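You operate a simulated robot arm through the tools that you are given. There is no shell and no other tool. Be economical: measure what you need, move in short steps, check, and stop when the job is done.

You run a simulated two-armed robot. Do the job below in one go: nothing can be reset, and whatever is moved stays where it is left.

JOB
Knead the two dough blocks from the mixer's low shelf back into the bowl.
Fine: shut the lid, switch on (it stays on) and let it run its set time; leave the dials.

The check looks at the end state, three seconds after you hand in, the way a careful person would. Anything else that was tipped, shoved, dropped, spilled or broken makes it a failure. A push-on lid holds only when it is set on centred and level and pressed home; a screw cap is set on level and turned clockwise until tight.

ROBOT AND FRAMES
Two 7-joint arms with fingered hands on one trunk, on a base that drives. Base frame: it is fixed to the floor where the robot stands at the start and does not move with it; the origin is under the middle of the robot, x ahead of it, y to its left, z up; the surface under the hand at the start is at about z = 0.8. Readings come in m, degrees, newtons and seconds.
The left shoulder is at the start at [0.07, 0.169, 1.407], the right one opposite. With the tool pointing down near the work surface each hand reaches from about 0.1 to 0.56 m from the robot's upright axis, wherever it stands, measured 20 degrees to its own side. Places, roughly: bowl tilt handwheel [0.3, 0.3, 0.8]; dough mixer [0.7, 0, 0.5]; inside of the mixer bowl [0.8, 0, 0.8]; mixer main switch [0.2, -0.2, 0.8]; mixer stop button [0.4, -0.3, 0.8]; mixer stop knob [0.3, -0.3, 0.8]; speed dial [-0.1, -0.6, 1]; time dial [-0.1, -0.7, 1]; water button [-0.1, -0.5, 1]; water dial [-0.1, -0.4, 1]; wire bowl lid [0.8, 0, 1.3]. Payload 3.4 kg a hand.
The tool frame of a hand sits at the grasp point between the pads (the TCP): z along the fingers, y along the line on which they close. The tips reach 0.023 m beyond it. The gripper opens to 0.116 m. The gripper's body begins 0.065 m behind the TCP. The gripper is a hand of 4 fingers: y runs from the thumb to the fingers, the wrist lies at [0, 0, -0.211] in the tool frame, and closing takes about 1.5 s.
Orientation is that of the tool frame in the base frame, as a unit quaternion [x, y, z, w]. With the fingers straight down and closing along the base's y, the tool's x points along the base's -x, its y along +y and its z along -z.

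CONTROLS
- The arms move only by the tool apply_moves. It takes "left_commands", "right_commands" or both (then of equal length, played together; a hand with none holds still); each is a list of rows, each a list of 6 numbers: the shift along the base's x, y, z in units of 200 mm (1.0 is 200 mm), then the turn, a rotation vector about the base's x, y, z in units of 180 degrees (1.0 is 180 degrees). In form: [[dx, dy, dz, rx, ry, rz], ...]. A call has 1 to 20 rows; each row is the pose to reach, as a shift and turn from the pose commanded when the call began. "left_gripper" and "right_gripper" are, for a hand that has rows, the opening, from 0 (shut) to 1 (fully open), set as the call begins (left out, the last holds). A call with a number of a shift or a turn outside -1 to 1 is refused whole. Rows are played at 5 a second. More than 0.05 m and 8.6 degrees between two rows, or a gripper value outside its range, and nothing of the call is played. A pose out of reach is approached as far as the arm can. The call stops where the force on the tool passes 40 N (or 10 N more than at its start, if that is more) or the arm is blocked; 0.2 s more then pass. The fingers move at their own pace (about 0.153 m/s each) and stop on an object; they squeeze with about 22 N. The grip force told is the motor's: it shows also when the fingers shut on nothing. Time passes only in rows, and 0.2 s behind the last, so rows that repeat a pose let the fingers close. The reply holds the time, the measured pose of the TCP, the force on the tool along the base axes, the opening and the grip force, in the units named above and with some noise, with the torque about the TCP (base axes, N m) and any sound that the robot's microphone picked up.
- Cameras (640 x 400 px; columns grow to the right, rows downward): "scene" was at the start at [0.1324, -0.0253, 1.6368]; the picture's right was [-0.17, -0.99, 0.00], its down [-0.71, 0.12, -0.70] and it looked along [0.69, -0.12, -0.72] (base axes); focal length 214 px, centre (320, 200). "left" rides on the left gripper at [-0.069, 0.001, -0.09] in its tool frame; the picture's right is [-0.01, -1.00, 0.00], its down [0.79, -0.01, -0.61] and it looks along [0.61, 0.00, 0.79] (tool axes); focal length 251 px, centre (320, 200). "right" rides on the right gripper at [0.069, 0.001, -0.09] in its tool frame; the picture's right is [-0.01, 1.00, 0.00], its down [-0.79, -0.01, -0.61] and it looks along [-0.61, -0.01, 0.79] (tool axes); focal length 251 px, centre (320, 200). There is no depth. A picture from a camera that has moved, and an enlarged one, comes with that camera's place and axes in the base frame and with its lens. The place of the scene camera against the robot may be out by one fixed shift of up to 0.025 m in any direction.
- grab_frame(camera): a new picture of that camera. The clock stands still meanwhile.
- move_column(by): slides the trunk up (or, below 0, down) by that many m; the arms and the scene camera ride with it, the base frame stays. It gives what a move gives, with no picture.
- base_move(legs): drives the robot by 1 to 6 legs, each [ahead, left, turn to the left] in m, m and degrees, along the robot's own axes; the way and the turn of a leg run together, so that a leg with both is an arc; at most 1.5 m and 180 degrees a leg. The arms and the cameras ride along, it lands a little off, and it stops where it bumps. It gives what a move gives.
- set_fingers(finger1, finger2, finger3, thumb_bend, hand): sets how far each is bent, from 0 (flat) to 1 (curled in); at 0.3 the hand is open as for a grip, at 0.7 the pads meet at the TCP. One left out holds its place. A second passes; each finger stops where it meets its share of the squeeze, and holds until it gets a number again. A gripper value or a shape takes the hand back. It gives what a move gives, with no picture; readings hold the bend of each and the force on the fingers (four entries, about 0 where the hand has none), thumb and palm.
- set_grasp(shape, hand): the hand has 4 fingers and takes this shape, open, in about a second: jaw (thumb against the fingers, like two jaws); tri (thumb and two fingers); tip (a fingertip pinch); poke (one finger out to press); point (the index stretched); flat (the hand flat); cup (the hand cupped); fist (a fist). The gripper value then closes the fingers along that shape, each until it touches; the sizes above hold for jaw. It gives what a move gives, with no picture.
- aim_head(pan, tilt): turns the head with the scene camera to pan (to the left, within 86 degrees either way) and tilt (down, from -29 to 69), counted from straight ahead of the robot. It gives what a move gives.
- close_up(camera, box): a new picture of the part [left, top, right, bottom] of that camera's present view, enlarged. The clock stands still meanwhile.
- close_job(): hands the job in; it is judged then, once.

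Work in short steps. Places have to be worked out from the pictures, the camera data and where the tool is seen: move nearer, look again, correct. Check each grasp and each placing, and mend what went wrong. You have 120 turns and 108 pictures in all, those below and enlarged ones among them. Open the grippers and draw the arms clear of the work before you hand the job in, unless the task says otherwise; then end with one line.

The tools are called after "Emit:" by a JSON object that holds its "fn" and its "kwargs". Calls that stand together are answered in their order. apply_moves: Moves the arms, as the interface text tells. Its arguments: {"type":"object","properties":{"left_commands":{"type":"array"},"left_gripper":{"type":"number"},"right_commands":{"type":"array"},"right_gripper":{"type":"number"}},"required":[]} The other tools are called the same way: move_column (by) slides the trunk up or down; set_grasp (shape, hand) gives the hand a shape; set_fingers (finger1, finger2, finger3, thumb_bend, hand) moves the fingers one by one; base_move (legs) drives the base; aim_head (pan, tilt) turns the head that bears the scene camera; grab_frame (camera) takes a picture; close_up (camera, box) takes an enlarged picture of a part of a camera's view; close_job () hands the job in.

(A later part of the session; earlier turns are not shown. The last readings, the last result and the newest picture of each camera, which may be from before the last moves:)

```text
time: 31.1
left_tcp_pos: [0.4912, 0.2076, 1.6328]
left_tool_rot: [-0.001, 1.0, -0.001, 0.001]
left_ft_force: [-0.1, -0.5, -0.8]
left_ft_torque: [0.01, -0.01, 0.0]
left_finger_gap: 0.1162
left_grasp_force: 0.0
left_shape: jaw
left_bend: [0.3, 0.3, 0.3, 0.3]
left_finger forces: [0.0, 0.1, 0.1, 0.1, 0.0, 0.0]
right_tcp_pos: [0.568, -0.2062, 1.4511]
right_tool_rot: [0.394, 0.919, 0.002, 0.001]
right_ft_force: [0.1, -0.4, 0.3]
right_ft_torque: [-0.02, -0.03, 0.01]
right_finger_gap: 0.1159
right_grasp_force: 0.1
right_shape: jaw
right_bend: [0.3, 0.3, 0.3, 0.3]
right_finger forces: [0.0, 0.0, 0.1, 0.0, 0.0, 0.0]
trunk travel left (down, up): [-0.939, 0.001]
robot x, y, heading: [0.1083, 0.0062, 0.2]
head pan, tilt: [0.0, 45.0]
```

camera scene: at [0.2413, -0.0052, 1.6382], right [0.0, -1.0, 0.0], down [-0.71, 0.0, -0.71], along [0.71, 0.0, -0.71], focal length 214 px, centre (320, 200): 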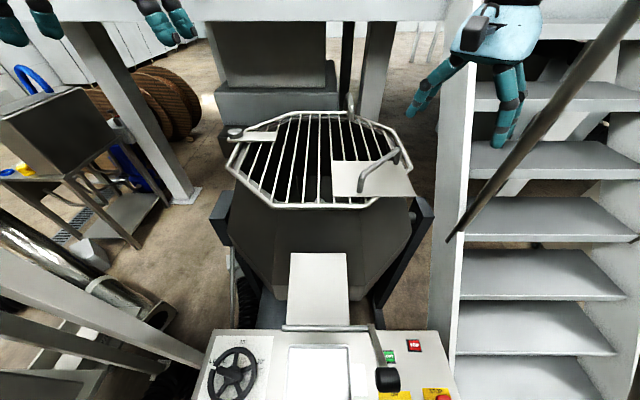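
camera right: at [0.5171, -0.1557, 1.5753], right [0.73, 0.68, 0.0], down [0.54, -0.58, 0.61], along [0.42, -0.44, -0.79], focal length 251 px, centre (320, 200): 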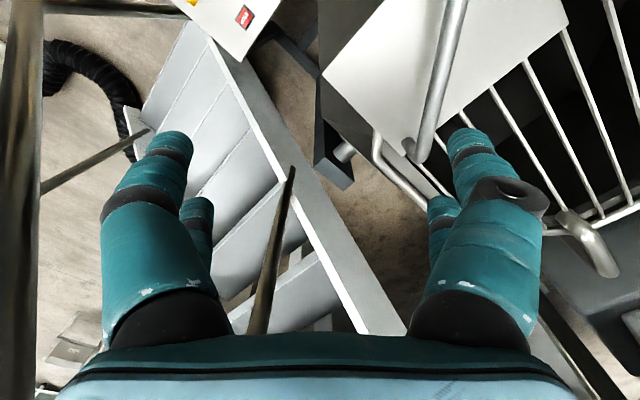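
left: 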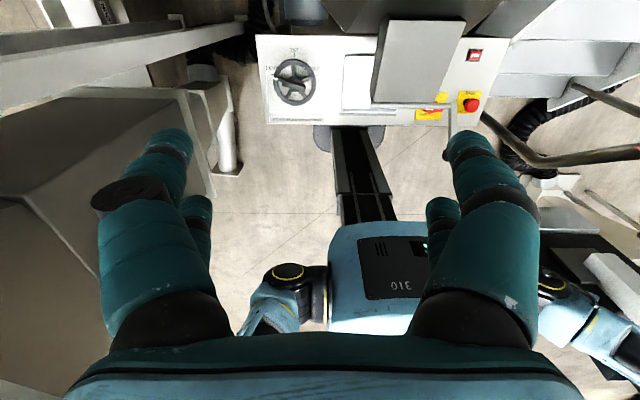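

The move started from the actual pose, so deltas count from the readings. Now I shift 0.063 m in y at this height.

Emit:
{"fn": "apply_moves", "kwargs": {"right_commands": [[0.02, 0.1, 0, 0, 0, 0], [0.04, 0.2, 0, 0, 0, 0], [0.05, 0.315, 0, 0, 0, 0]]}}

Emit:
{"fn": "grab_frame", "kwargs": {"camera": "right"}}

Emit:
{"fn": "close_up", "kwargs": {"camera": "scene", "box": [300, 60, 500, 220]}}

```text
time: 31.9
left_tcp_pos: [0.49, 0.2073, 1.6309]
left_tool_rot: [-0.001, 1.0, -0.001, 0.001]
left_ft_force: [-0.6, -0.2, -0.1]
left_ft_torque: [0.0, 0.01, 0.02]
left_finger_gap: 0.1157
left_grasp_force: 0.0
left_shape: jaw
left_bend: [0.3, 0.3, 0.3, 0.3]
left_finger forces: [0.1, 0.1, 0.0, 0.1, 0.1, 0.0]
right_tcp_pos: [0.572, -0.197, 1.4505]
right_tool_rot: [0.393, 0.92, 0.003, -0.001]
right_ft_force: [0.3, -1.0, 0.7]
right_ft_torque: [-0.01, 0.01, 0.04]
right_finger_gap: 0.1161
right_grasp_force: 0.0
right_shape: jaw
right_bend: [0.3, 0.3, 0.3, 0.3]
right_finger forces: [0.0, 0.0, 0.0, 0.0, 0.0, 0.1]
right hand out of reach, approached as far as the arm can: row 1, 2, 3
trunk travel left (down, up): [-0.939, 0.001]
robot x, y, heading: [0.1116, 0.0076, 0.0]
head pan, tilt: [0.0, 45.0]
```

```text
76 pictures are left
camera right: at [0.5248, -0.1487, 1.5404], right [0.73, 0.68, 0.0], down [0.54, -0.58, 0.61], along [0.42, -0.44, -0.8], focal length 251 px, centre (320, 200)
```

right: 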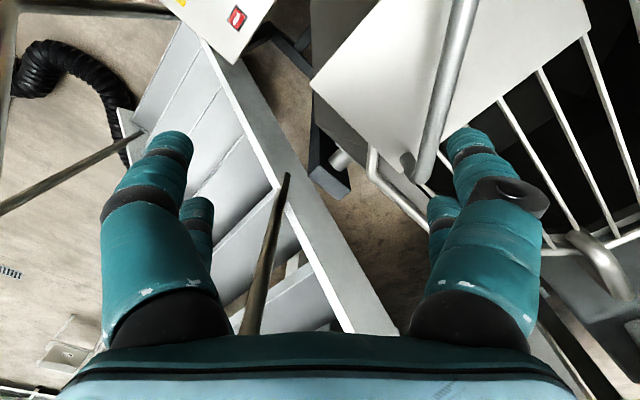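

```text
2.50 times, centred on (400, 140) of scene
camera zoom: at [0.244, -0.0042, 1.663], right [0.0, -1.0, 0.0], down [-0.71, 0.0, -0.71], along [0.71, 0.0, -0.71], focal length 536 px, centre (120, 350)
```

zoom: 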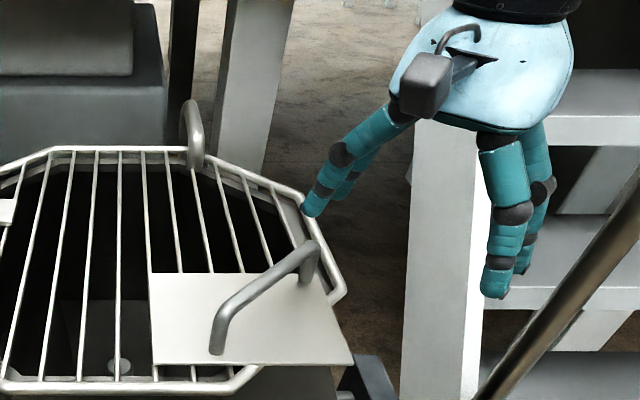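

The right wrist's turn limits it inward. The left hand should suit yaw −45° at that spot better, so I withdraw the right hand and bring the left over the handle.

Emit:
{"fn": "apply_moves", "kwargs": {"right_commands": [[-0.05, -0.1, 0.05, 0, 0, 0.045], [-0.15, -0.2, 0.1, 0, 0, 0.09], [-0.3, -0.3, 0.2, 0, 0, 0.135], [-0.4, -0.4, 0.25, 0, 0, 0.18], [-0.5, -0.45, 0.3, 0, 0, 0.22], [-0.6, -0.5, 0.35, 0, 0, 0.26]]}}

Emit:
{"fn": "apply_moves", "kwargs": {"left_commands": [[0.05, -0.14, -0.07, 0, 0, -0.03], [0.1, -0.28, -0.14, 0, 0, -0.06], [0.15, -0.42, -0.21, 0, 0, -0.09], [0.2, -0.56, -0.28, 0, 0, -0.12], [0.25, -0.7, -0.35, 0, 0, -0.15], [0.28, -0.84, -0.42, 0, 0, -0.18], [0.3, -0.98, -0.5, 0, 0, -0.22]], "left_gripper": 1}}

Emit:
{"fn": "grab_frame", "kwargs": {"camera": "scene"}}

```text
time: 33.3
left_tcp_pos: [0.4888, 0.2058, 1.6314]
left_tool_rot: [-0.002, 1.0, 0.0, 0.002]
left_ft_force: [-0.6, 0.0, -0.3]
left_ft_torque: [0.02, -0.01, -0.05]
left_finger_gap: 0.1159
left_grasp_force: 0.0
left_shape: jaw
left_bend: [0.3, 0.3, 0.3, 0.3]
left_finger forces: [0.1, 0.0, 0.0, 0.0, 0.0, 0.0]
right_tcp_pos: [0.4475, -0.2988, 1.5201]
right_tool_rot: [-0.005, 1.0, 0.002, 0.0]
right_ft_force: [-0.2, -1.0, 0.3]
right_ft_torque: [-0.03, -0.02, -0.01]
right_finger_gap: 0.1159
right_grasp_force: 0.1
right_shape: jaw
right_bend: [0.3, 0.3, 0.3, 0.3]
right_finger forces: [0.0, 0.0, 0.1, 0.0, 0.0, 0.0]
trunk travel left (down, up): [-0.939, 0.001]
robot x, y, heading: [0.1104, 0.0061, 0.2]
head pan, tilt: [0.0, 45.0]
```

```text
time: 34.9
left_tcp_pos: [0.5542, 0.0056, 1.5319]
left_tool_rot: [0.336, 0.942, 0.0, 0.0]
left_ft_force: [0.6, 0.1, -0.7]
left_ft_torque: [0.01, 0.0, 0.02]
left_finger_gap: 0.1155
left_grasp_force: 0.1
left_shape: jaw
left_bend: [0.3, 0.3, 0.3, 0.3]
left_finger forces: [0.1, 0.0, 0.1, 0.0, 0.0, 0.0]
right_tcp_pos: [0.4506, -0.2994, 1.5184]
right_tool_rot: [-0.003, 1.0, 0.003, 0.0]
right_ft_force: [-0.5, 0.7, -1.3]
right_ft_torque: [0.0, 0.0, 0.02]
right_finger_gap: 0.1161
right_grasp_force: 0.0
right_shape: jaw
right_bend: [0.3, 0.3, 0.3, 0.3]
right_finger forces: [0.0, 0.0, 0.1, 0.0, 0.0, 0.0]
trunk travel left (down, up): [-0.939, 0.001]
robot x, y, heading: [0.1066, 0.0064, 0.1]
head pan, tilt: [0.0, 45.0]
```

```text
74 pictures are left
camera scene: at [0.2444, -0.0061, 1.663], right [0.0, -1.0, 0.0], down [-0.71, 0.0, -0.71], along [0.71, 0.0, -0.71], focal length 214 px, centre (320, 200)
```

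scene: 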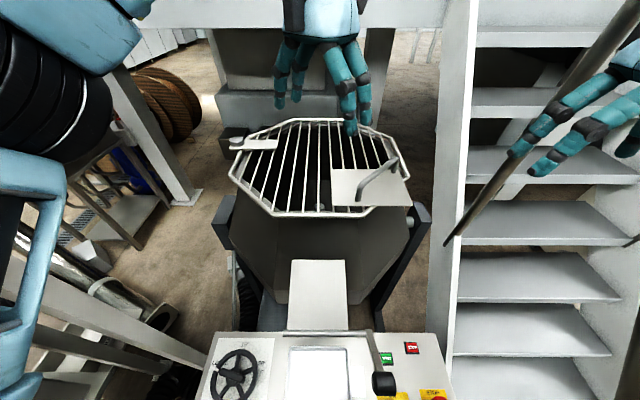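

The left arm gets there fine. I go on to above the bar.

Emit:
{"fn": "apply_moves", "kwargs": {"left_commands": [[0.03, -0.18, -0.09, 0, 0, -0.01], [0.06, -0.36, -0.19, 0, 0, -0.02], [0.09, -0.55, -0.29, 0, 0, -0.03], [0.115, -0.745, -0.385, 0, 0, -0.045]]}}

Emit:
{"fn": "grab_frame", "kwargs": {"camera": "left"}}

Emit:
{"fn": "close_up", "kwargs": {"camera": "scene", "box": [260, 60, 460, 220]}}

```text
time: 35.9
left_tcp_pos: [0.5699, -0.0998, 1.4701]
left_tool_rot: [0.384, 0.923, -0.009, 0.005]
left_ft_force: [-0.3, 0.6, 0.1]
left_ft_torque: [-0.02, 0.0, 0.0]
left_finger_gap: 0.1161
left_grasp_force: 0.0
left_shape: jaw
left_bend: [0.3, 0.3, 0.3, 0.3]
left_finger forces: [0.0, 0.0, 0.0, 0.0, 0.0, 0.1]
left hand out of reach, approached as far as the arm can: row 4
right_tcp_pos: [0.4501, -0.2972, 1.5188]
right_tool_rot: [-0.004, 1.0, 0.0, 0.0]
right_ft_force: [0.3, 0.0, 0.5]
right_ft_torque: [-0.01, 0.03, 0.0]
right_finger_gap: 0.1159
right_grasp_force: 0.0
right_shape: jaw
right_bend: [0.3, 0.3, 0.3, 0.3]
right_finger forces: [0.1, 0.0, 0.0, 0.1, 0.1, 0.0]
trunk travel left (down, up): [-0.939, 0.001]
robot x, y, heading: [0.1063, 0.0114, 0.2]
head pan, tilt: [0.0, 45.0]
```

```text
73 pictures are left
camera left: at [0.6171, -0.1467, 1.5612], right [-0.7, -0.71, 0.01], down [-0.57, 0.57, 0.59], along [-0.43, 0.41, -0.8], focal length 251 px, centre (320, 200)
```

left: 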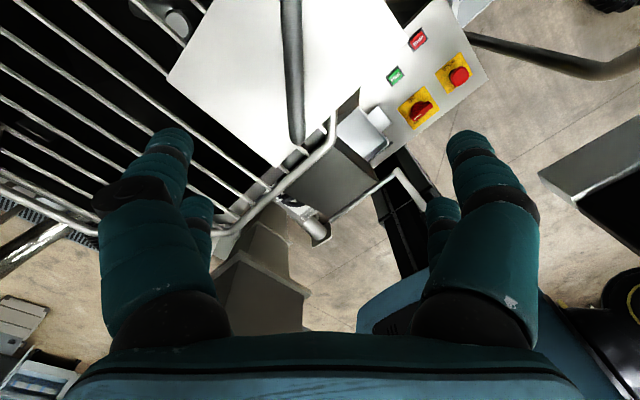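

```text
2.50 times, centred on (360, 140) of scene
camera zoom: at [0.2435, -0.0028, 1.6631], right [0.0, -1.0, 0.0], down [-0.71, 0.0, -0.71], along [0.71, 0.0, -0.71], focal length 536 px, centre (220, 350)
```

zoom: 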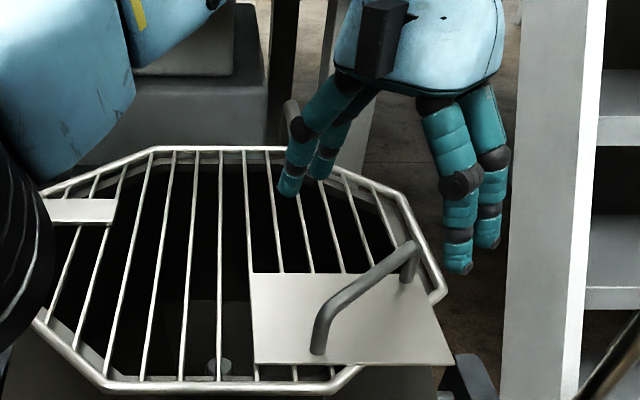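

Combining the hand views, the bar top is really at z ≈ 1.36, running from (0.562, −0.077) to (0.665, −0.17). I go to (0.596, −0.102, 1.42) and check once before descending.

Emit:
{"fn": "apply_moves", "kwargs": {"left_commands": [[0.06, -0.0, -0.12, 0, 0, 0], [0.13, -0.01, -0.25, 0, 0, 0]]}}

Emit:
{"fn": "grab_frame", "kwargs": {"camera": "left"}}

```text
time: 36.5
left_tcp_pos: [0.5916, -0.1098, 1.4132]
left_tool_rot: [0.402, 0.916, -0.001, 0.001]
left_ft_force: [0.7, 0.1, 0.0]
left_ft_torque: [0.02, 0.01, 0.04]
left_finger_gap: 0.1159
left_grasp_force: 0.1
left_shape: jaw
left_bend: [0.3, 0.3, 0.3, 0.3]
left_finger forces: [0.0, 0.0, 0.1, 0.1, 0.0, 0.1]
right_tcp_pos: [0.4506, -0.2995, 1.5177]
right_tool_rot: [-0.004, 1.0, 0.002, -0.001]
right_ft_force: [-0.5, 0.4, 0.2]
right_ft_torque: [0.03, 0.01, -0.01]
right_finger_gap: 0.116
right_grasp_force: 0.1
right_shape: jaw
right_bend: [0.3, 0.3, 0.3, 0.3]
right_finger forces: [0.0, 0.0, 0.0, 0.0, 0.1, 0.1]
trunk travel left (down, up): [-0.939, 0.001]
robot x, y, heading: [0.1063, 0.0062, 0.2]
head pan, tilt: [0.0, 45.0]
```

```text
71 pictures are left
camera left: at [0.6373, -0.1604, 1.5036], right [-0.73, -0.68, 0.0], down [-0.54, 0.58, 0.61], along [-0.41, 0.44, -0.8], focal length 251 px, centre (320, 200)
```

left: 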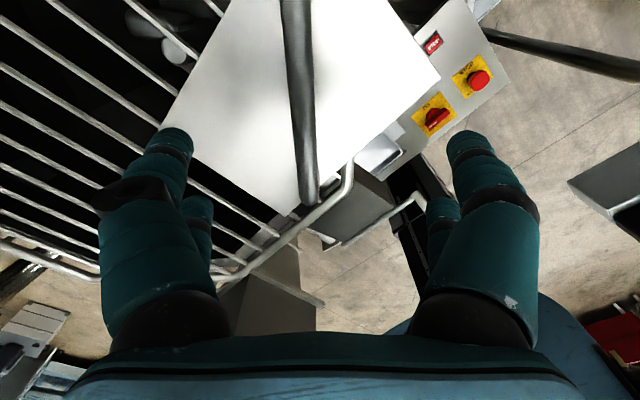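

The bar lies nicely between the fingers. I descend 0.055 m and close.

Emit:
{"fn": "apply_moves", "kwargs": {"left_commands": [[0, 0, -0.1, 0, 0, 0], [0, 0, -0.2, 0, 0, 0], [0.02, 0, -0.27, 0, 0, 0]]}}

Emit:
{"fn": "apply_moves", "kwargs": {"left_commands": [[0, 0, 0, 0, 0, 0], [0, 0, 0, 0, 0, 0], [0, 0, 0, 0, 0, 0], [0, 0, 0, 0, 0, 0], [0, 0, 0, 0, 0, 0], [0, 0, 0, 0, 0, 0], [0, 0, 0, 0, 0, 0], [0, 0, 0, 0, 0, 0]], "left_gripper": 0}}

Emit:
{"fn": "close_up", "kwargs": {"camera": "scene", "box": [260, 60, 460, 220]}}

```text
time: 37.3
left_tcp_pos: [0.5942, -0.1117, 1.3593]
left_tool_rot: [0.402, 0.915, -0.001, 0.0]
left_ft_force: [-0.2, -0.7, -0.4]
left_ft_torque: [-0.03, -0.02, 0.03]
left_finger_gap: 0.1157
left_grasp_force: 0.0
left_shape: jaw
left_bend: [0.3, 0.3, 0.3, 0.3]
left_finger forces: [0.1, 0.0, 0.0, 0.0, 0.0, 0.1]
right_tcp_pos: [0.4518, -0.2971, 1.5195]
right_tool_rot: [-0.003, 1.0, 0.001, 0.0]
right_ft_force: [0.2, 0.6, 0.2]
right_ft_torque: [0.02, -0.01, 0.0]
right_finger_gap: 0.116
right_grasp_force: 0.1
right_shape: jaw
right_bend: [0.3, 0.3, 0.3, 0.3]
right_finger forces: [0.0, 0.1, 0.1, 0.0, 0.1, 0.0]
trunk travel left (down, up): [-0.939, 0.001]
robot x, y, heading: [0.1095, 0.006, 0.1]
head pan, tilt: [0.0, 45.0]
```

```text
time: 39.1
left_tcp_pos: [0.5966, -0.1101, 1.3587]
left_tool_rot: [0.403, 0.915, -0.001, 0.001]
left_ft_force: [2.2, 2.1, -2.8]
left_ft_torque: [-0.02, -0.02, 0.02]
left_finger_gap: 0.0
left_grasp_force: 22.2
left_shape: jaw
left_bend: [0.72, 0.71, 0.63, 0.63]
left_finger forces: [0.1, 0.0, 0.0, 0.0, 0.0, 0.0]
right_tcp_pos: [0.4504, -0.2964, 1.5194]
right_tool_rot: [-0.003, 1.0, 0.001, -0.001]
right_ft_force: [-0.5, 0.0, 0.1]
right_ft_torque: [-0.01, 0.02, 0.0]
right_finger_gap: 0.116
right_grasp_force: 0.1
right_shape: jaw
right_bend: [0.3, 0.3, 0.3, 0.3]
right_finger forces: [0.1, 0.0, 0.0, 0.1, 0.1, 0.0]
trunk travel left (down, up): [-0.939, 0.001]
robot x, y, heading: [0.113, 0.008, 0.1]
head pan, tilt: [0.0, 45.0]
```

```text
2.50 times, centred on (360, 140) of scene
camera zoom: at [0.2457, -0.0029, 1.6628], right [0.0, -1.0, 0.0], down [-0.71, 0.0, -0.71], along [0.71, 0.0, -0.71], focal length 536 px, centre (220, 350)
```

zoom: 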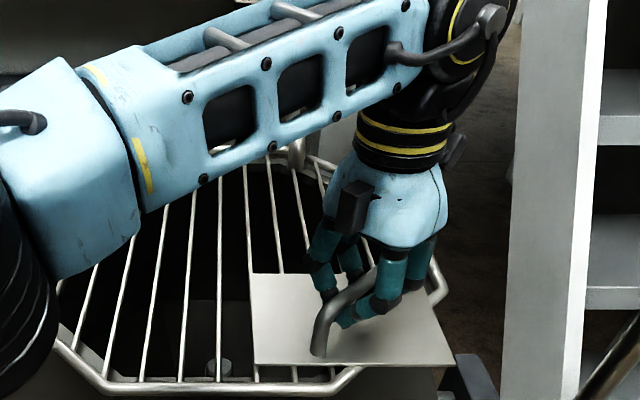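

The fingers are closed around the bar (caged). I try a small swivel about the pin, clockwise, 8° in two steps, and read the force.

Emit:
{"fn": "apply_moves", "kwargs": {"left_commands": [[-0.12, 0.07, 0, 0, 0, -0.022], [-0.25, 0.14, 0, 0, 0, -0.044]]}}

Emit:
{"fn": "close_up", "kwargs": {"camera": "scene", "box": [220, 80, 440, 230]}}

```text
time: 39.7
left_tcp_pos: [0.546, -0.0793, 1.3578]
left_tool_rot: [0.465, 0.885, -0.002, 0.0]
left_ft_force: [3.5, 3.8, -13.7]
left_ft_torque: [-0.04, 0.06, 0.01]
left_finger_gap: 0.0
left_grasp_force: 22.2
left_shape: jaw
left_bend: [0.72, 0.7, 0.63, 0.63]
left_finger forces: [0.0, 0.0, 0.0, 0.1, 0.0, 0.0]
right_tcp_pos: [0.4521, -0.2928, 1.5188]
right_tool_rot: [-0.004, 1.0, -0.001, -0.001]
right_ft_force: [-0.6, 0.8, 0.0]
right_ft_torque: [0.01, -0.02, 0.02]
right_finger_gap: 0.1161
right_grasp_force: 0.0
right_shape: jaw
right_bend: [0.3, 0.3, 0.3, 0.3]
right_finger forces: [0.0, 0.1, 0.1, 0.0, 0.0, 0.0]
trunk travel left (down, up): [-0.939, 0.001]
robot x, y, heading: [0.1093, 0.0055, 0.4]
head pan, tilt: [0.0, 45.0]
```

```text
2.67 times, centred on (330, 155) of scene
camera zoom: at [0.2464, 0.0006, 1.6626], right [0.0, -1.0, 0.0], down [-0.71, 0.0, -0.71], along [0.71, 0.0, -0.71], focal length 572 px, centre (293, 320)
```

zoom: 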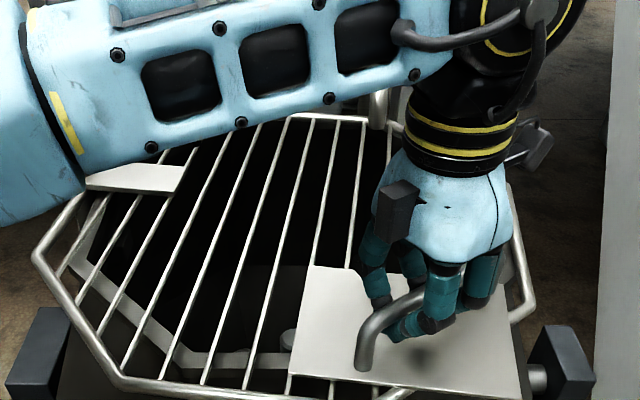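

It swivels. I follow the arc about the pin for 35° more, slightly lower to relieve the vertical load.

Emit:
{"fn": "apply_moves", "kwargs": {"left_commands": [[-0.192, 0.154, -0.015, 0, 0, -0.039], [-0.364, 0.331, -0.015, 0, 0, -0.078], [-0.513, 0.527, -0.015, 0, 0, -0.117], [-0.636, 0.741, -0.015, 0, 0, -0.156], [-0.733, 0.968, -0.015, 0, 0, -0.194]]}}

Emit:
{"fn": "grab_frame", "kwargs": {"camera": "scene"}}

```text
time: 40.9
left_tcp_pos: [0.4027, 0.117, 1.3568]
left_tool_rot: [0.709, 0.705, -0.004, 0.0]
left_ft_force: [14.3, 4.9, -9.8]
left_ft_torque: [0.01, 0.09, 0.03]
left_finger_gap: 0.0
left_grasp_force: 21.6
left_shape: jaw
left_bend: [0.71, 0.7, 0.63, 0.63]
left_finger forces: [0.7, 0.7, 0.0, 0.0, 0.1, 0.0]
right_tcp_pos: [0.4573, -0.292, 1.5188]
right_tool_rot: [-0.004, 1.0, -0.001, -0.002]
right_ft_force: [0.0, -0.5, 0.2]
right_ft_torque: [-0.01, 0.0, 0.02]
right_finger_gap: 0.1161
right_grasp_force: 0.0
right_shape: jaw
right_bend: [0.3, 0.3, 0.3, 0.3]
right_finger forces: [0.0, 0.1, 0.1, 0.0, 0.1, 0.0]
trunk travel left (down, up): [-0.939, 0.001]
robot x, y, heading: [0.1114, 0.0089, 0.3]
head pan, tilt: [0.0, 45.0]
```

```text
68 pictures are left
camera scene: at [0.2513, 0.0026, 1.6624], right [0.0, -1.0, 0.0], down [-0.71, -0.01, -0.7], along [0.7, 0.0, -0.71], focal length 214 px, centre (320, 200)
```

scene: 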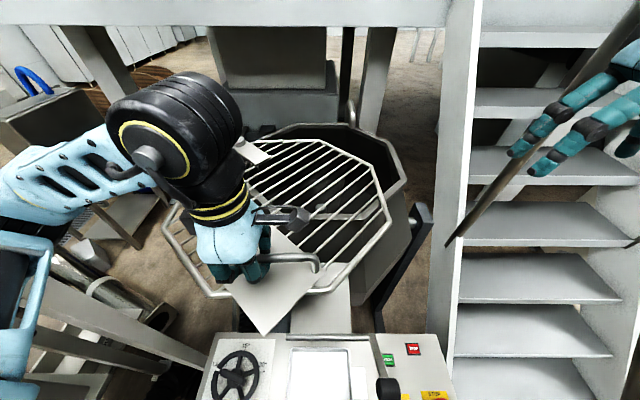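

Swung 43° so far with a crescent open at the right. I continue about 28° more.

Emit:
{"fn": "apply_moves", "kwargs": {"left_commands": [[-0.05, 0.235, 0, 0, 0, -0.039], [-0.075, 0.475, 0, 0, 0, -0.078], [-0.075, 0.72, 0, 0, 0, -0.117], [-0.04, 0.965, 0, 0, 0, -0.156]]}}

Emit:
{"fn": "grab_frame", "kwargs": {"camera": "scene"}}

```text
time: 41.9
left_tcp_pos: [0.3912, 0.2948, 1.3585]
left_tool_rot: [0.86, 0.511, -0.001, -0.004]
left_ft_force: [-11.7, 0.9, -30.3]
left_ft_torque: [-0.08, 0.07, 0.16]
left_finger_gap: 0.0
left_grasp_force: 21.9
left_shape: jaw
left_bend: [0.71, 0.71, 0.59, 0.61]
left_finger forces: [0.0, 0.1, 26.6, 0.1, 25.4, 0.0]
right_tcp_pos: [0.4505, -0.3086, 1.515]
right_tool_rot: [-0.002, 1.0, 0.005, -0.002]
right_ft_force: [0.4, -0.1, -0.7]
right_ft_torque: [-0.05, 0.01, -0.01]
right_finger_gap: 0.1159
right_grasp_force: 0.0
right_shape: jaw
right_bend: [0.3, 0.3, 0.3, 0.3]
right_finger forces: [0.0, 0.0, 0.0, 0.0, 0.0, 0.0]
trunk travel left (down, up): [-0.939, 0.001]
robot x, y, heading: [0.1107, 0.0063, 0.2]
head pan, tilt: [0.0, 45.0]
```

```text
67 pictures are left
camera scene: at [0.2456, -0.0151, 1.662], right [0.0, -1.0, -0.01], down [-0.71, 0.0, -0.71], along [0.71, 0.01, -0.71], focal length 214 px, centre (320, 200)
```

scene: 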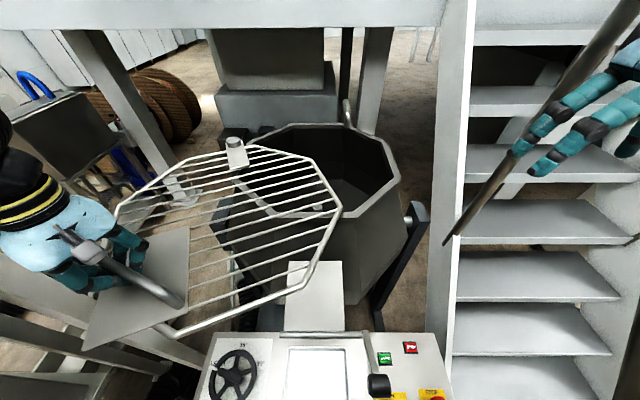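

The bowl is well open now. I release the handle and lift the left hand away.

Emit:
{"fn": "apply_moves", "kwargs": {"left_commands": [[0, 0, 0, 0, 0, 0], [0, 0, 0, 0, 0, 0], [0, 0, 0, 0, 0, 0], [0, 0, 0, 0, 0, 0], [0, 0, 0, 0, 0, 0], [0, 0, 0, 0, 0, 0], [0, 0, 0.2, 0, 0, 0], [0, 0, 0.4, 0, 0, 0], [0, 0, 0.6, 0, 0, 0]], "left_gripper": 1}}

Emit:
{"fn": "grab_frame", "kwargs": {"camera": "scene"}}

```text
time: 44.1
left_tcp_pos: [0.4351, 0.2727, 1.4487]
left_tool_rot: [0.862, 0.505, -0.034, -0.023]
left_ft_force: [-0.2, -0.4, 0.1]
left_ft_torque: [0.0, 0.01, -0.01]
left_finger_gap: 0.1157
left_grasp_force: 0.1
left_shape: jaw
left_bend: [0.3, 0.3, 0.3, 0.3]
left_finger forces: [0.0, 0.0, 0.0, 0.0, 0.1, 0.1]
left hand out of reach, approached as far as the arm can: row 7, 9
right_tcp_pos: [0.4859, -0.3256, 1.4977]
right_tool_rot: [0.004, 1.0, 0.009, -0.015]
right_ft_force: [-0.7, -0.3, -0.5]
right_ft_torque: [0.06, -0.03, 0.0]
right_finger_gap: 0.1157
right_grasp_force: 0.0
right_shape: jaw
right_bend: [0.3, 0.3, 0.3, 0.3]
right_finger forces: [0.0, 0.0, 0.0, 0.1, 0.0, 0.1]
trunk travel left (down, up): [-0.939, 0.001]
robot x, y, heading: [0.1127, 0.0046, -0.6]
head pan, tilt: [0.0, 45.0]
stopped in row 9 (left hand): the arm was blocked; the commanded pose is now the measured one
```

```text
66 pictures are left
camera scene: at [0.2885, -0.0311, 1.6521], right [-0.01, -1.0, -0.01], down [-0.73, 0.02, -0.69], along [0.69, 0.0, -0.73], focal length 214 px, centre (320, 200)
```

scene: 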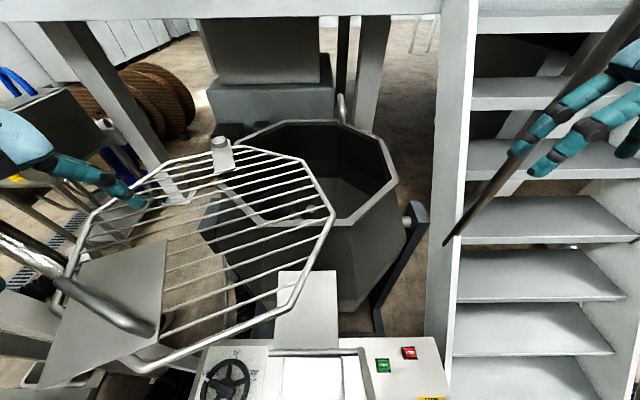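

The arm was blocked and the body got nudged, probably the left elbow against the cyclone. I look at the left.

Emit:
{"fn": "aim_head", "kwargs": {"pan": 75, "tilt": 25}}

Emit:
{"fn": "grab_frame", "kwargs": {"camera": "scene"}}

```text
time: 45.5
left_tcp_pos: [0.4359, 0.2729, 1.4472]
left_tool_rot: [0.861, 0.506, -0.034, -0.024]
left_ft_force: [-0.7, -0.2, 0.1]
left_ft_torque: [-0.01, -0.03, -0.02]
left_finger_gap: 0.1159
left_grasp_force: 0.0
left_shape: jaw
left_bend: [0.3, 0.3, 0.3, 0.3]
left_finger forces: [0.0, 0.0, 0.0, 0.1, 0.1, 0.1]
right_tcp_pos: [0.4901, -0.3243, 1.4956]
right_tool_rot: [0.001, 1.0, 0.009, -0.016]
right_ft_force: [-0.8, 0.1, 0.3]
right_ft_torque: [-0.02, -0.01, 0.01]
right_finger_gap: 0.1162
right_grasp_force: 0.0
right_shape: jaw
right_bend: [0.3, 0.3, 0.3, 0.3]
right_finger forces: [0.1, 0.0, 0.0, 0.0, 0.1, 0.1]
trunk travel left (down, up): [-0.939, 0.001]
robot x, y, heading: [0.1123, 0.0063, -0.5]
head pan, tilt: [75.0, 25.0]
```

```text
65 pictures are left
camera scene: at [0.2357, 0.0578, 1.6847], right [0.96, -0.27, -0.03], down [-0.14, -0.39, -0.91], along [0.23, 0.88, -0.42], focal length 214 px, centre (320, 200)
```

scene: 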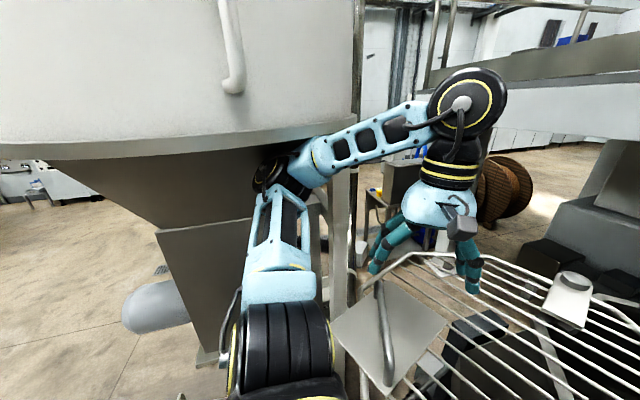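

The elbow leans on the cyclone's flange. I bring the hand inwards and forward with the yaw turned back so the elbow leaves it.

Emit:
{"fn": "apply_moves", "kwargs": {"left_commands": [[0.1, -0.15, 0.02, 0, 0, 0.04], [0.2, -0.3, 0.05, 0, 0, 0.08], [0.3, -0.45, 0.1, 0, 0, 0.12], [0.4, -0.6, 0.15, 0, 0, 0.16], [0.45, -0.75, 0.2, 0, 0, 0.2], [0.45, -0.75, 0.3, 0, 0, 0.24], [0.45, -0.75, 0.4, 0, 0, 0.28]]}}

Emit:
{"fn": "grab_frame", "kwargs": {"camera": "scene"}}

```text
time: 47.3
left_tcp_pos: [0.4593, 0.2188, 1.4997]
left_tool_rot: [0.544, 0.837, -0.062, -0.003]
left_ft_force: [0.2, 0.1, 0.2]
left_ft_torque: [0.02, 0.01, -0.04]
left_finger_gap: 0.1155
left_grasp_force: 0.0
left_shape: jaw
left_bend: [0.3, 0.3, 0.3, 0.3]
left_finger forces: [0.0, 0.1, 0.0, 0.1, 0.0, 0.0]
right_tcp_pos: [0.4162, -0.2373, 1.5154]
right_tool_rot: [-0.008, 1.0, -0.023, 0.01]
right_ft_force: [0.5, -0.8, 1.0]
right_ft_torque: [0.02, -0.05, -0.07]
right_finger_gap: 0.1161
right_grasp_force: 0.0
right_shape: jaw
right_bend: [0.3, 0.3, 0.3, 0.3]
right_finger forces: [0.0, 0.1, 0.1, 0.0, 0.0, 0.0]
trunk travel left (down, up): [-0.939, 0.001]
robot x, y, heading: [0.1064, -0.0004, 0.9]
head pan, tilt: [75.0, 25.0]
stopped in row 7 (left hand): the arm was blocked; the commanded pose is now the measured one
```

```text
64 pictures are left
camera scene: at [0.1463, 0.1529, 1.6658], right [0.97, -0.25, 0.03], down [-0.08, -0.45, -0.89], along [0.23, 0.86, -0.46], focal length 214 px, centre (320, 200)
```

scene: 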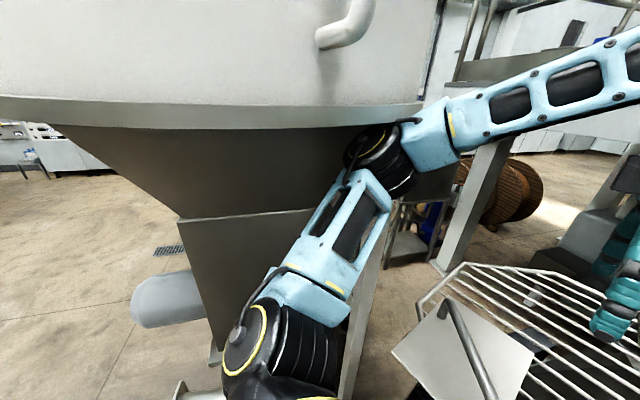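

The elbow is caught below the cyclone's flange. I lower the trunk 0.06 m so it drops free, keeping the fingers above the lid.

Emit:
{"fn": "move_column", "kwargs": {"by": -0.06}}

Emit:
{"fn": "grab_frame", "kwargs": {"camera": "scene"}}

```text
time: 48.3
left_tcp_pos: [0.4752, 0.1289, 1.4864]
left_tool_rot: [0.555, 0.831, -0.021, -0.004]
left_ft_force: [0.0, -1.0, 0.8]
left_ft_torque: [0.07, -0.09, 0.02]
left_finger_gap: 0.1161
left_grasp_force: 0.1
left_shape: jaw
left_bend: [0.3, 0.3, 0.3, 0.3]
left_finger forces: [0.2, 0.1, 0.0, 0.0, 0.1, 0.0]
right_tcp_pos: [0.4355, -0.3227, 1.4587]
right_tool_rot: [-0.001, 1.0, 0.008, 0.003]
right_ft_force: [0.1, -1.0, -0.4]
right_ft_torque: [0.11, -0.06, -0.02]
right_finger_gap: 0.1162
right_grasp_force: 0.1
right_shape: jaw
right_bend: [0.3, 0.3, 0.3, 0.3]
right_finger forces: [0.1, 0.0, 0.0, 0.1, 0.1, 0.0]
trunk travel left (down, up): [-0.879, 0.061]
robot x, y, heading: [0.1052, 0.0004, -0.1]
head pan, tilt: [75.0, 25.0]
```

```text
63 pictures are left
camera scene: at [0.1737, 0.062, 1.6359], right [0.97, -0.26, 0.0], down [-0.1, -0.4, -0.91], along [0.24, 0.88, -0.41], focal length 214 px, centre (320, 200)
```

scene: 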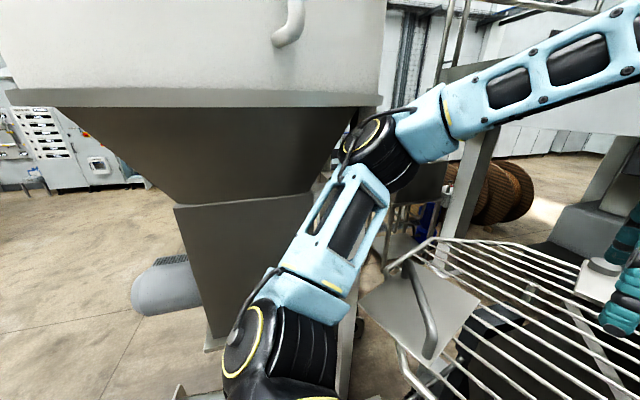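

Free again, nothing displaced. I straighten the left hand's yaw while keeping it inward, before driving back.

Emit:
{"fn": "apply_moves", "kwargs": {"left_commands": [[0.03, -0.03, 0.03, 0, 0, 0.04], [0.06, -0.06, 0.06, 0, 0, 0.08], [0.1, -0.1, 0.1, 0, 0, 0.12], [0.1, -0.1, 0.12, 0, 0, 0.16], [0.1, -0.1, 0.14, 0, 0, 0.2], [0.1, -0.1, 0.16, 0, 0, 0.24], [0.1, -0.1, 0.18, 0, 0, 0.28], [0.1, -0.1, 0.2, 0, 0, 0.32], [0.1, -0.1, 0.2, 0, 0, 0.36]]}}

Emit:
{"fn": "grab_frame", "kwargs": {"camera": "scene"}}

```text
time: 50.3
left_tcp_pos: [0.5082, 0.1274, 1.5225]
left_tool_rot: [0.018, 0.999, -0.026, 0.012]
left_ft_force: [-0.1, -0.7, 0.2]
left_ft_torque: [0.02, 0.05, 0.02]
left_finger_gap: 0.1161
left_grasp_force: 0.0
left_shape: jaw
left_bend: [0.3, 0.3, 0.3, 0.3]
left_finger forces: [0.1, 0.0, 0.0, 0.1, 0.1, 0.0]
right_tcp_pos: [0.4499, -0.3033, 1.4582]
right_tool_rot: [-0.004, 1.0, 0.002, -0.001]
right_ft_force: [-0.4, 0.0, 0.4]
right_ft_torque: [-0.01, 0.04, 0.04]
right_finger_gap: 0.1159
right_grasp_force: 0.0
right_shape: jaw
right_bend: [0.3, 0.3, 0.3, 0.3]
right_finger forces: [0.0, 0.0, 0.1, 0.1, 0.1, 0.1]
trunk travel left (down, up): [-0.879, 0.061]
robot x, y, heading: [0.1089, 0.0053, 0.3]
head pan, tilt: [75.0, 25.0]
```

```text
62 pictures are left
camera scene: at [0.1861, 0.0803, 1.6337], right [0.97, -0.25, 0.0], down [-0.11, -0.41, -0.91], along [0.23, 0.88, -0.42], focal length 214 px, centre (320, 200)
```

scene: 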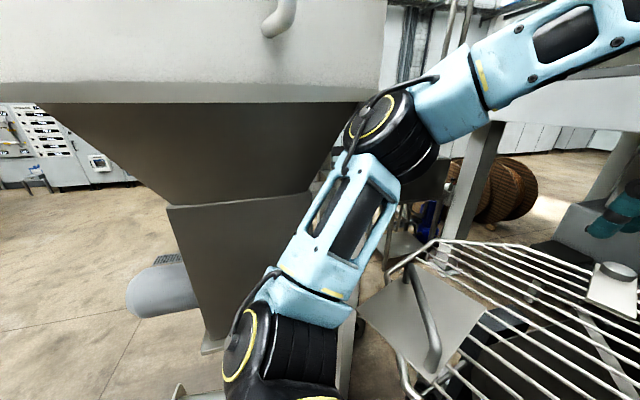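

The arm is now further in than when I backed out the first time without trouble. I drive back 0.7 m and look at the shelf.

Emit:
{"fn": "base_move", "kwargs": {"legs": [[-0.7, 0, 0]]}}

Emit:
{"fn": "aim_head", "kwargs": {"pan": 0, "tilt": 40}}

Emit:
{"fn": "grab_frame", "kwargs": {"camera": "scene"}}

```text
time: 54.1
left_tcp_pos: [-0.1735, 0.125, 1.5211]
left_tool_rot: [0.018, 0.999, -0.025, 0.01]
left_ft_force: [0.3, -0.7, 0.1]
left_ft_torque: [-0.01, 0.02, -0.04]
left_finger_gap: 0.1159
left_grasp_force: 0.0
left_shape: jaw
left_bend: [0.3, 0.3, 0.3, 0.3]
left_finger forces: [0.0, 0.0, 0.1, 0.0, 0.0, 0.0]
right_tcp_pos: [-0.231, -0.3062, 1.4565]
right_tool_rot: [-0.006, 1.0, 0.002, -0.002]
right_ft_force: [-0.4, -0.5, 0.2]
right_ft_torque: [0.01, 0.04, -0.02]
right_finger_gap: 0.1158
right_grasp_force: 0.1
right_shape: jaw
right_bend: [0.3, 0.3, 0.3, 0.3]
right_finger forces: [0.1, 0.0, 0.0, 0.0, 0.0, 0.0]
trunk travel left (down, up): [-0.879, 0.061]
robot x, y, heading: [-0.5714, -0.0009, 0.5]
head pan, tilt: [75.0, 25.0]
```

```text
time: 55.6
left_tcp_pos: [-0.1755, 0.1263, 1.5224]
left_tool_rot: [0.019, 0.999, -0.025, 0.011]
left_ft_force: [0.3, 0.5, 0.5]
left_ft_torque: [-0.01, 0.0, 0.03]
left_finger_gap: 0.116
left_grasp_force: 0.1
left_shape: jaw
left_bend: [0.3, 0.3, 0.3, 0.3]
left_finger forces: [0.1, 0.0, 0.1, 0.0, 0.0, 0.0]
right_tcp_pos: [-0.2307, -0.3049, 1.458]
right_tool_rot: [-0.006, 1.0, 0.001, -0.001]
right_ft_force: [-0.2, -0.1, 0.3]
right_ft_torque: [0.01, 0.02, 0.03]
right_finger_gap: 0.1155
right_grasp_force: 0.1
right_shape: jaw
right_bend: [0.3, 0.3, 0.3, 0.3]
right_finger forces: [0.1, 0.1, 0.1, 0.0, 0.0, 0.0]
trunk travel left (down, up): [-0.879, 0.061]
robot x, y, heading: [-0.5739, -0.0004, 0.6]
head pan, tilt: [0.0, 40.0]
```

```text
61 pictures are left
camera scene: at [-0.4352, -0.0107, 1.6103], right [0.01, -1.0, 0.0], down [-0.64, 0.0, -0.77], along [0.77, 0.01, -0.64], focal length 214 px, centre (320, 200)
```

scene: 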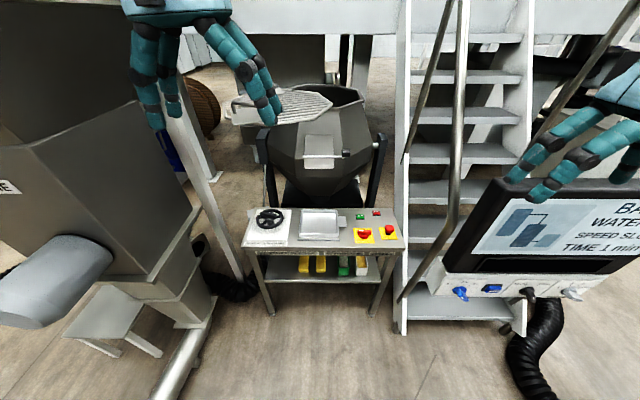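

Nothing is displaced and the lid stays open. I back off a bit more so the hands clear the console and the table, then lower the trunk 0.55 m.

Emit:
{"fn": "base_move", "kwargs": {"legs": [[-0.25, 0, -0.6]]}}

Emit:
{"fn": "move_column", "kwargs": {"by": -0.55}}

Emit:
{"fn": "apply_moves", "kwargs": {"left_commands": [[0, 0, -0.2, 0, -0.03, 0], [0, 0, -0.4, 0, -0.06, 0], [0, 0, -0.6, 0, -0.09, 0], [0, 0, -0.8, 0, -0.12, 0], [0, 0, -1, 0, -0.15, 0], [0, 0, -1, 0, -0.19, 0], [0, 0, -1, 0, -0.23, 0], [0, 0, -1, 0, -0.27, 0], [0, 0, -1, 0, -0.31, 0]], "right_commands": [[0, 0.1, -0.2, 0, -0.03, 0], [0, 0.2, -0.4, 0, -0.06, 0], [0, 0.3, -0.6, 0, -0.09, 0], [0, 0.4, -0.8, 0, -0.12, 0], [0, 0.5, -1, 0, -0.15, 0], [0, 0.5, -1, 0, -0.19, 0], [0, 0.5, -1, 0, -0.23, 0], [0, 0.5, -1, 0, -0.27, 0], [0, 0.5, -1, 0, -0.31, 0]]}}

Emit:
{"fn": "grab_frame", "kwargs": {"camera": "scene"}}

```text
time: 57.4
left_tcp_pos: [-0.4231, 0.1232, 1.5208]
left_tool_rot: [0.02, 0.999, -0.026, 0.009]
left_ft_force: [0.6, 0.1, -0.6]
left_ft_torque: [0.0, 0.02, 0.02]
left_finger_gap: 0.1159
left_grasp_force: 0.0
left_shape: jaw
left_bend: [0.3, 0.3, 0.3, 0.3]
left_finger forces: [0.0, 0.1, 0.1, 0.0, 0.1, 0.1]
right_tcp_pos: [-0.4818, -0.3087, 1.4569]
right_tool_rot: [-0.004, 1.0, 0.001, -0.002]
right_ft_force: [0.9, -0.8, -0.2]
right_ft_torque: [0.04, 0.02, -0.04]
right_finger_gap: 0.116
right_grasp_force: 0.1
right_shape: jaw
right_bend: [0.3, 0.3, 0.3, 0.3]
right_finger forces: [0.0, 0.1, 0.0, 0.0, 0.0, 0.1]
trunk travel left (down, up): [-0.879, 0.061]
robot x, y, heading: [-0.8239, 0.0006, 0.1]
head pan, tilt: [0.0, 40.0]
```

```text
refused: -0.55 is not a number from -0.4 to 0.4
```

```text
time: 59.4
left_tcp_pos: [-0.3943, 0.1002, 1.3369]
left_tool_rot: [0.03, 0.878, -0.012, 0.477]
left_ft_force: [0.0, 0.0, 0.9]
left_ft_torque: [-0.01, 0.0, 0.01]
left_finger_gap: 0.1158
left_grasp_force: 0.2
left_shape: jaw
left_bend: [0.3, 0.3, 0.3, 0.3]
left_finger forces: [0.1, 0.1, 0.0, 0.0, 0.1, 0.0]
left hand out of reach, approached as far as the arm can: row 8, 9
right_tcp_pos: [-0.3833, -0.2184, 1.3714]
right_tool_rot: [-0.01, 0.89, 0.003, 0.455]
right_ft_force: [-0.3, -0.3, 0.0]
right_ft_torque: [0.0, 0.03, 0.02]
right_finger_gap: 0.116
right_grasp_force: 0.1
right_shape: jaw
right_bend: [0.3, 0.3, 0.3, 0.3]
right_finger forces: [0.1, 0.0, 0.1, 0.0, 0.0, 0.0]
right hand out of reach, approached as far as the arm can: row 4, 5, 6, 7, 8, 9
trunk travel left (down, up): [-0.879, 0.061]
robot x, y, heading: [-0.8255, -0.0023, -0.1]
head pan, tilt: [0.0, 40.0]
```

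```text
60 pictures are left
camera scene: at [-0.6876, -0.0149, 1.6102], right [0.0, -1.0, 0.0], down [-0.64, 0.0, -0.77], along [0.77, 0.0, -0.64], focal length 214 px, centre (320, 200)
```

scene: 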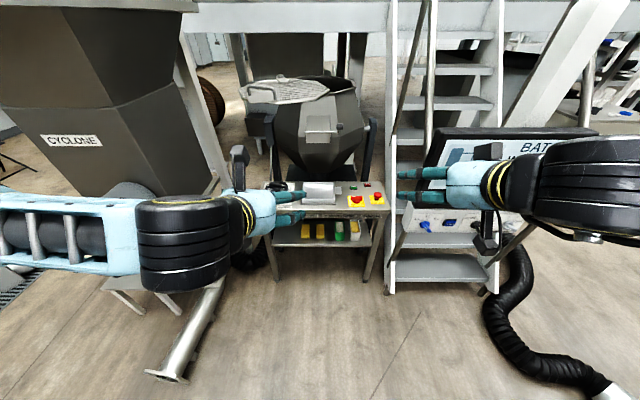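

The trunk moves at most 0.4 m per call, so it is still up; the elbows stick out wide here. I stretch both hands forward (elbows come in), then lower the trunk in two steps.

Emit:
{"fn": "apply_moves", "kwargs": {"left_commands": [[0.2, 0, 0, 0, 0, 0], [0.4, 0, 0, 0, 0, 0], [0.6, 0, 0, 0, 0, 0], [0.8, 0, 0, 0, 0, 0], [1.0, 0, 0, 0, 0, 0]], "right_commands": [[0.2, 0.05, -0.03, 0, 0, 0], [0.4, 0.1, -0.06, 0, 0, 0], [0.6, 0.15, -0.1, 0, 0, 0], [0.8, 0.2, -0.13, 0, 0, 0], [1.0, 0.25, -0.15, 0, 0, 0]]}}

Emit:
{"fn": "move_column", "kwargs": {"by": -0.38}}

Emit:
{"fn": "move_column", "kwargs": {"by": -0.38}}

Emit:
{"fn": "aim_head", "kwargs": {"pan": 0, "tilt": 20}}

Emit:
{"fn": "grab_frame", "kwargs": {"camera": "scene"}}

```text
time: 60.6
left_tcp_pos: [-0.1909, 0.1021, 1.3357]
left_tool_rot: [0.03, 0.879, -0.013, 0.475]
left_ft_force: [-0.5, 0.3, 0.5]
left_ft_torque: [-0.01, 0.0, 0.01]
left_finger_gap: 0.1162
left_grasp_force: 0.2
left_shape: jaw
left_bend: [0.3, 0.3, 0.3, 0.3]
left_finger forces: [0.0, 0.0, 0.0, 0.0, 0.0, 0.0]
right_tcp_pos: [-0.1781, -0.171, 1.336]
right_tool_rot: [-0.005, 0.885, 0.002, 0.465]
right_ft_force: [0.7, 0.5, -0.7]
right_ft_torque: [0.02, 0.02, -0.01]
right_finger_gap: 0.116
right_grasp_force: 0.0
right_shape: jaw
right_bend: [0.3, 0.3, 0.3, 0.3]
right_finger forces: [0.0, 0.0, 0.0, 0.2, 0.1, 0.0]
right hand out of reach, approached as far as the arm can: row 1
trunk travel left (down, up): [-0.879, 0.061]
robot x, y, heading: [-0.8259, 0.0, 0.1]
head pan, tilt: [0.0, 40.0]
```

```text
time: 64.3
left_tcp_pos: [-0.1971, 0.1033, 0.958]
left_tool_rot: [0.031, 0.878, -0.014, 0.478]
left_ft_force: [-0.7, -0.7, 0.4]
left_ft_torque: [-0.02, -0.01, 0.01]
left_finger_gap: 0.1159
left_grasp_force: 0.0
left_shape: jaw
left_bend: [0.3, 0.3, 0.3, 0.3]
left_finger forces: [0.0, 0.1, 0.0, 0.1, 0.0, 0.1]
right_tcp_pos: [-0.1851, -0.1697, 0.9595]
right_tool_rot: [-0.004, 0.884, 0.0, 0.467]
right_ft_force: [-0.4, -0.3, 0.0]
right_ft_torque: [0.01, -0.02, -0.01]
right_finger_gap: 0.1161
right_grasp_force: 0.1
right_shape: jaw
right_bend: [0.3, 0.3, 0.3, 0.3]
right_finger forces: [0.0, 0.0, 0.0, 0.1, 0.0, 0.1]
trunk travel left (down, up): [-0.499, 0.441]
robot x, y, heading: [-0.8246, -0.0018, 0.2]
head pan, tilt: [0.0, 40.0]
```

```text
time: 67.9
left_tcp_pos: [-0.1978, 0.1034, 0.5786]
left_tool_rot: [0.03, 0.878, -0.014, 0.477]
left_ft_force: [-0.2, -0.5, -0.1]
left_ft_torque: [0.0, 0.0, 0.0]
left_finger_gap: 0.1158
left_grasp_force: 0.1
left_shape: jaw
left_bend: [0.3, 0.3, 0.3, 0.3]
left_finger forces: [0.0, 0.1, 0.0, 0.1, 0.1, 0.1]
right_tcp_pos: [-0.1856, -0.1699, 0.5797]
right_tool_rot: [-0.003, 0.884, -0.001, 0.467]
right_ft_force: [0.2, -0.4, -1.0]
right_ft_torque: [0.03, 0.0, 0.0]
right_finger_gap: 0.1161
right_grasp_force: 0.1
right_shape: jaw
right_bend: [0.3, 0.3, 0.3, 0.3]
right_finger forces: [0.1, 0.0, 0.0, 0.0, 0.0, 0.1]
trunk travel left (down, up): [-0.119, 0.821]
robot x, y, heading: [-0.8263, 0.0038, 0.2]
head pan, tilt: [0.0, 40.0]
```

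```text
time: 68.8
left_tcp_pos: [-0.1966, 0.1034, 0.578]
left_tool_rot: [0.03, 0.877, -0.014, 0.479]
left_ft_force: [-0.7, -0.2, -0.2]
left_ft_torque: [-0.02, 0.01, -0.02]
left_finger_gap: 0.1158
left_grasp_force: 0.1
left_shape: jaw
left_bend: [0.3, 0.3, 0.3, 0.3]
left_finger forces: [0.0, 0.0, 0.1, 0.0, 0.0, 0.0]
right_tcp_pos: [-0.1844, -0.1693, 0.5787]
right_tool_rot: [-0.005, 0.884, 0.0, 0.467]
right_ft_force: [0.3, 0.2, 0.0]
right_ft_torque: [0.01, 0.03, -0.02]
right_finger_gap: 0.1159
right_grasp_force: 0.0
right_shape: jaw
right_bend: [0.3, 0.3, 0.3, 0.3]
right_finger forces: [0.0, 0.1, 0.0, 0.0, 0.0, 0.1]
trunk travel left (down, up): [-0.119, 0.821]
robot x, y, heading: [-0.8233, 0.0002, 0.3]
head pan, tilt: [0.0, 20.0]
```

```text
59 pictures are left
camera scene: at [-0.6798, -0.0124, 0.8816], right [0.0, -1.0, 0.0], down [-0.34, 0.0, -0.94], along [0.94, 0.0, -0.34], focal length 214 px, centre (320, 200)
```

scene: 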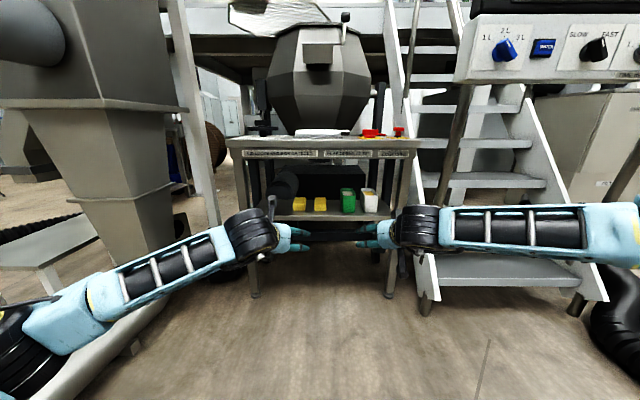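

The shelf and the two yellow blocks are in plain view. I zoom to locate them, and extend both arms 0.12 m so the elbows come in.

Emit:
{"fn": "close_up", "kwargs": {"camera": "scene", "box": [230, 120, 430, 245]}}

Emit:
{"fn": "apply_moves", "kwargs": {"left_commands": [[0.2, 0, 0, 0, 0, 0], [0.4, 0, 0, 0, 0, 0], [0.6, 0, 0, 0, 0, 0]], "right_commands": [[0.2, 0, 0, 0, 0, 0], [0.4, 0, 0, 0, 0, 0], [0.6, 0, 0, 0, 0, 0]]}}

Emit:
{"fn": "grab_frame", "kwargs": {"camera": "scene"}}

```text
3.20 times, centred on (330, 182) of scene
camera zoom: at [-0.6798, -0.0124, 0.8816], right [0.0, -1.0, 0.0], down [-0.34, 0.0, -0.94], along [0.94, 0.0, -0.34], focal length 686 px, centre (288, 256)
```

zoom: 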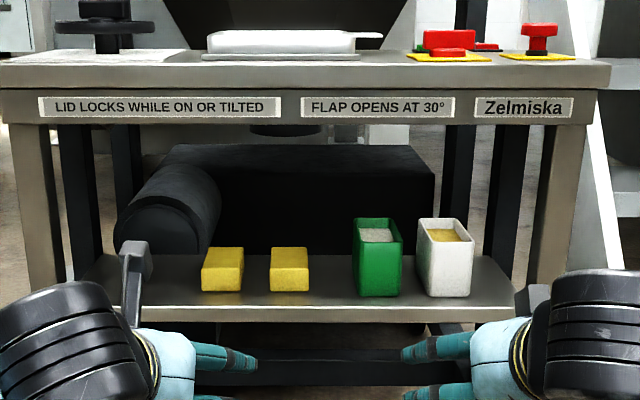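

```text
time: 69.6
left_tcp_pos: [-0.0763, 0.1017, 0.5762]
left_tool_rot: [0.03, 0.878, -0.014, 0.477]
left_ft_force: [-0.2, 0.3, -0.4]
left_ft_torque: [-0.04, 0.0, -0.03]
left_finger_gap: 0.1158
left_grasp_force: 0.0
left_shape: jaw
left_bend: [0.3, 0.3, 0.3, 0.3]
left_finger forces: [0.0, 0.0, 0.1, 0.1, 0.0, 0.0]
right_tcp_pos: [-0.0997, -0.1943, 0.5789]
right_tool_rot: [-0.005, 0.884, 0.001, 0.467]
right_ft_force: [0.1, -0.4, 0.0]
right_ft_torque: [0.03, -0.02, -0.02]
right_finger_gap: 0.116
right_grasp_force: 0.0
right_shape: jaw
right_bend: [0.3, 0.3, 0.3, 0.3]
right_finger forces: [0.0, 0.1, 0.0, 0.0, 0.0, 0.0]
right hand out of reach, approached as far as the arm can: row 2, 3
trunk travel left (down, up): [-0.119, 0.821]
robot x, y, heading: [-0.8263, -0.0008, 0.2]
head pan, tilt: [0.0, 20.0]
```

```text
57 pictures are left
camera scene: at [-0.6796, -0.0125, 0.8816], right [0.0, -1.0, 0.0], down [-0.34, 0.0, -0.94], along [0.94, 0.0, -0.34], focal length 214 px, centre (320, 200)
```

scene: 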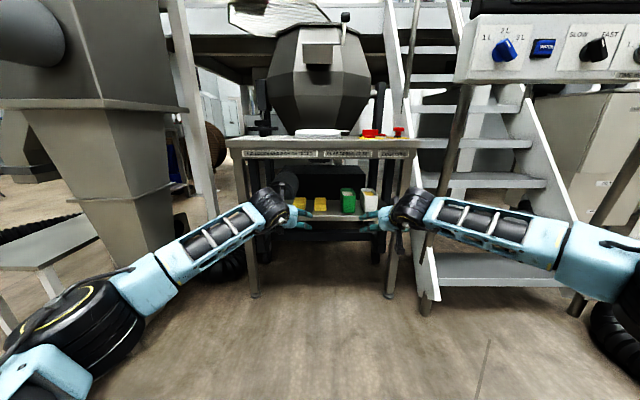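

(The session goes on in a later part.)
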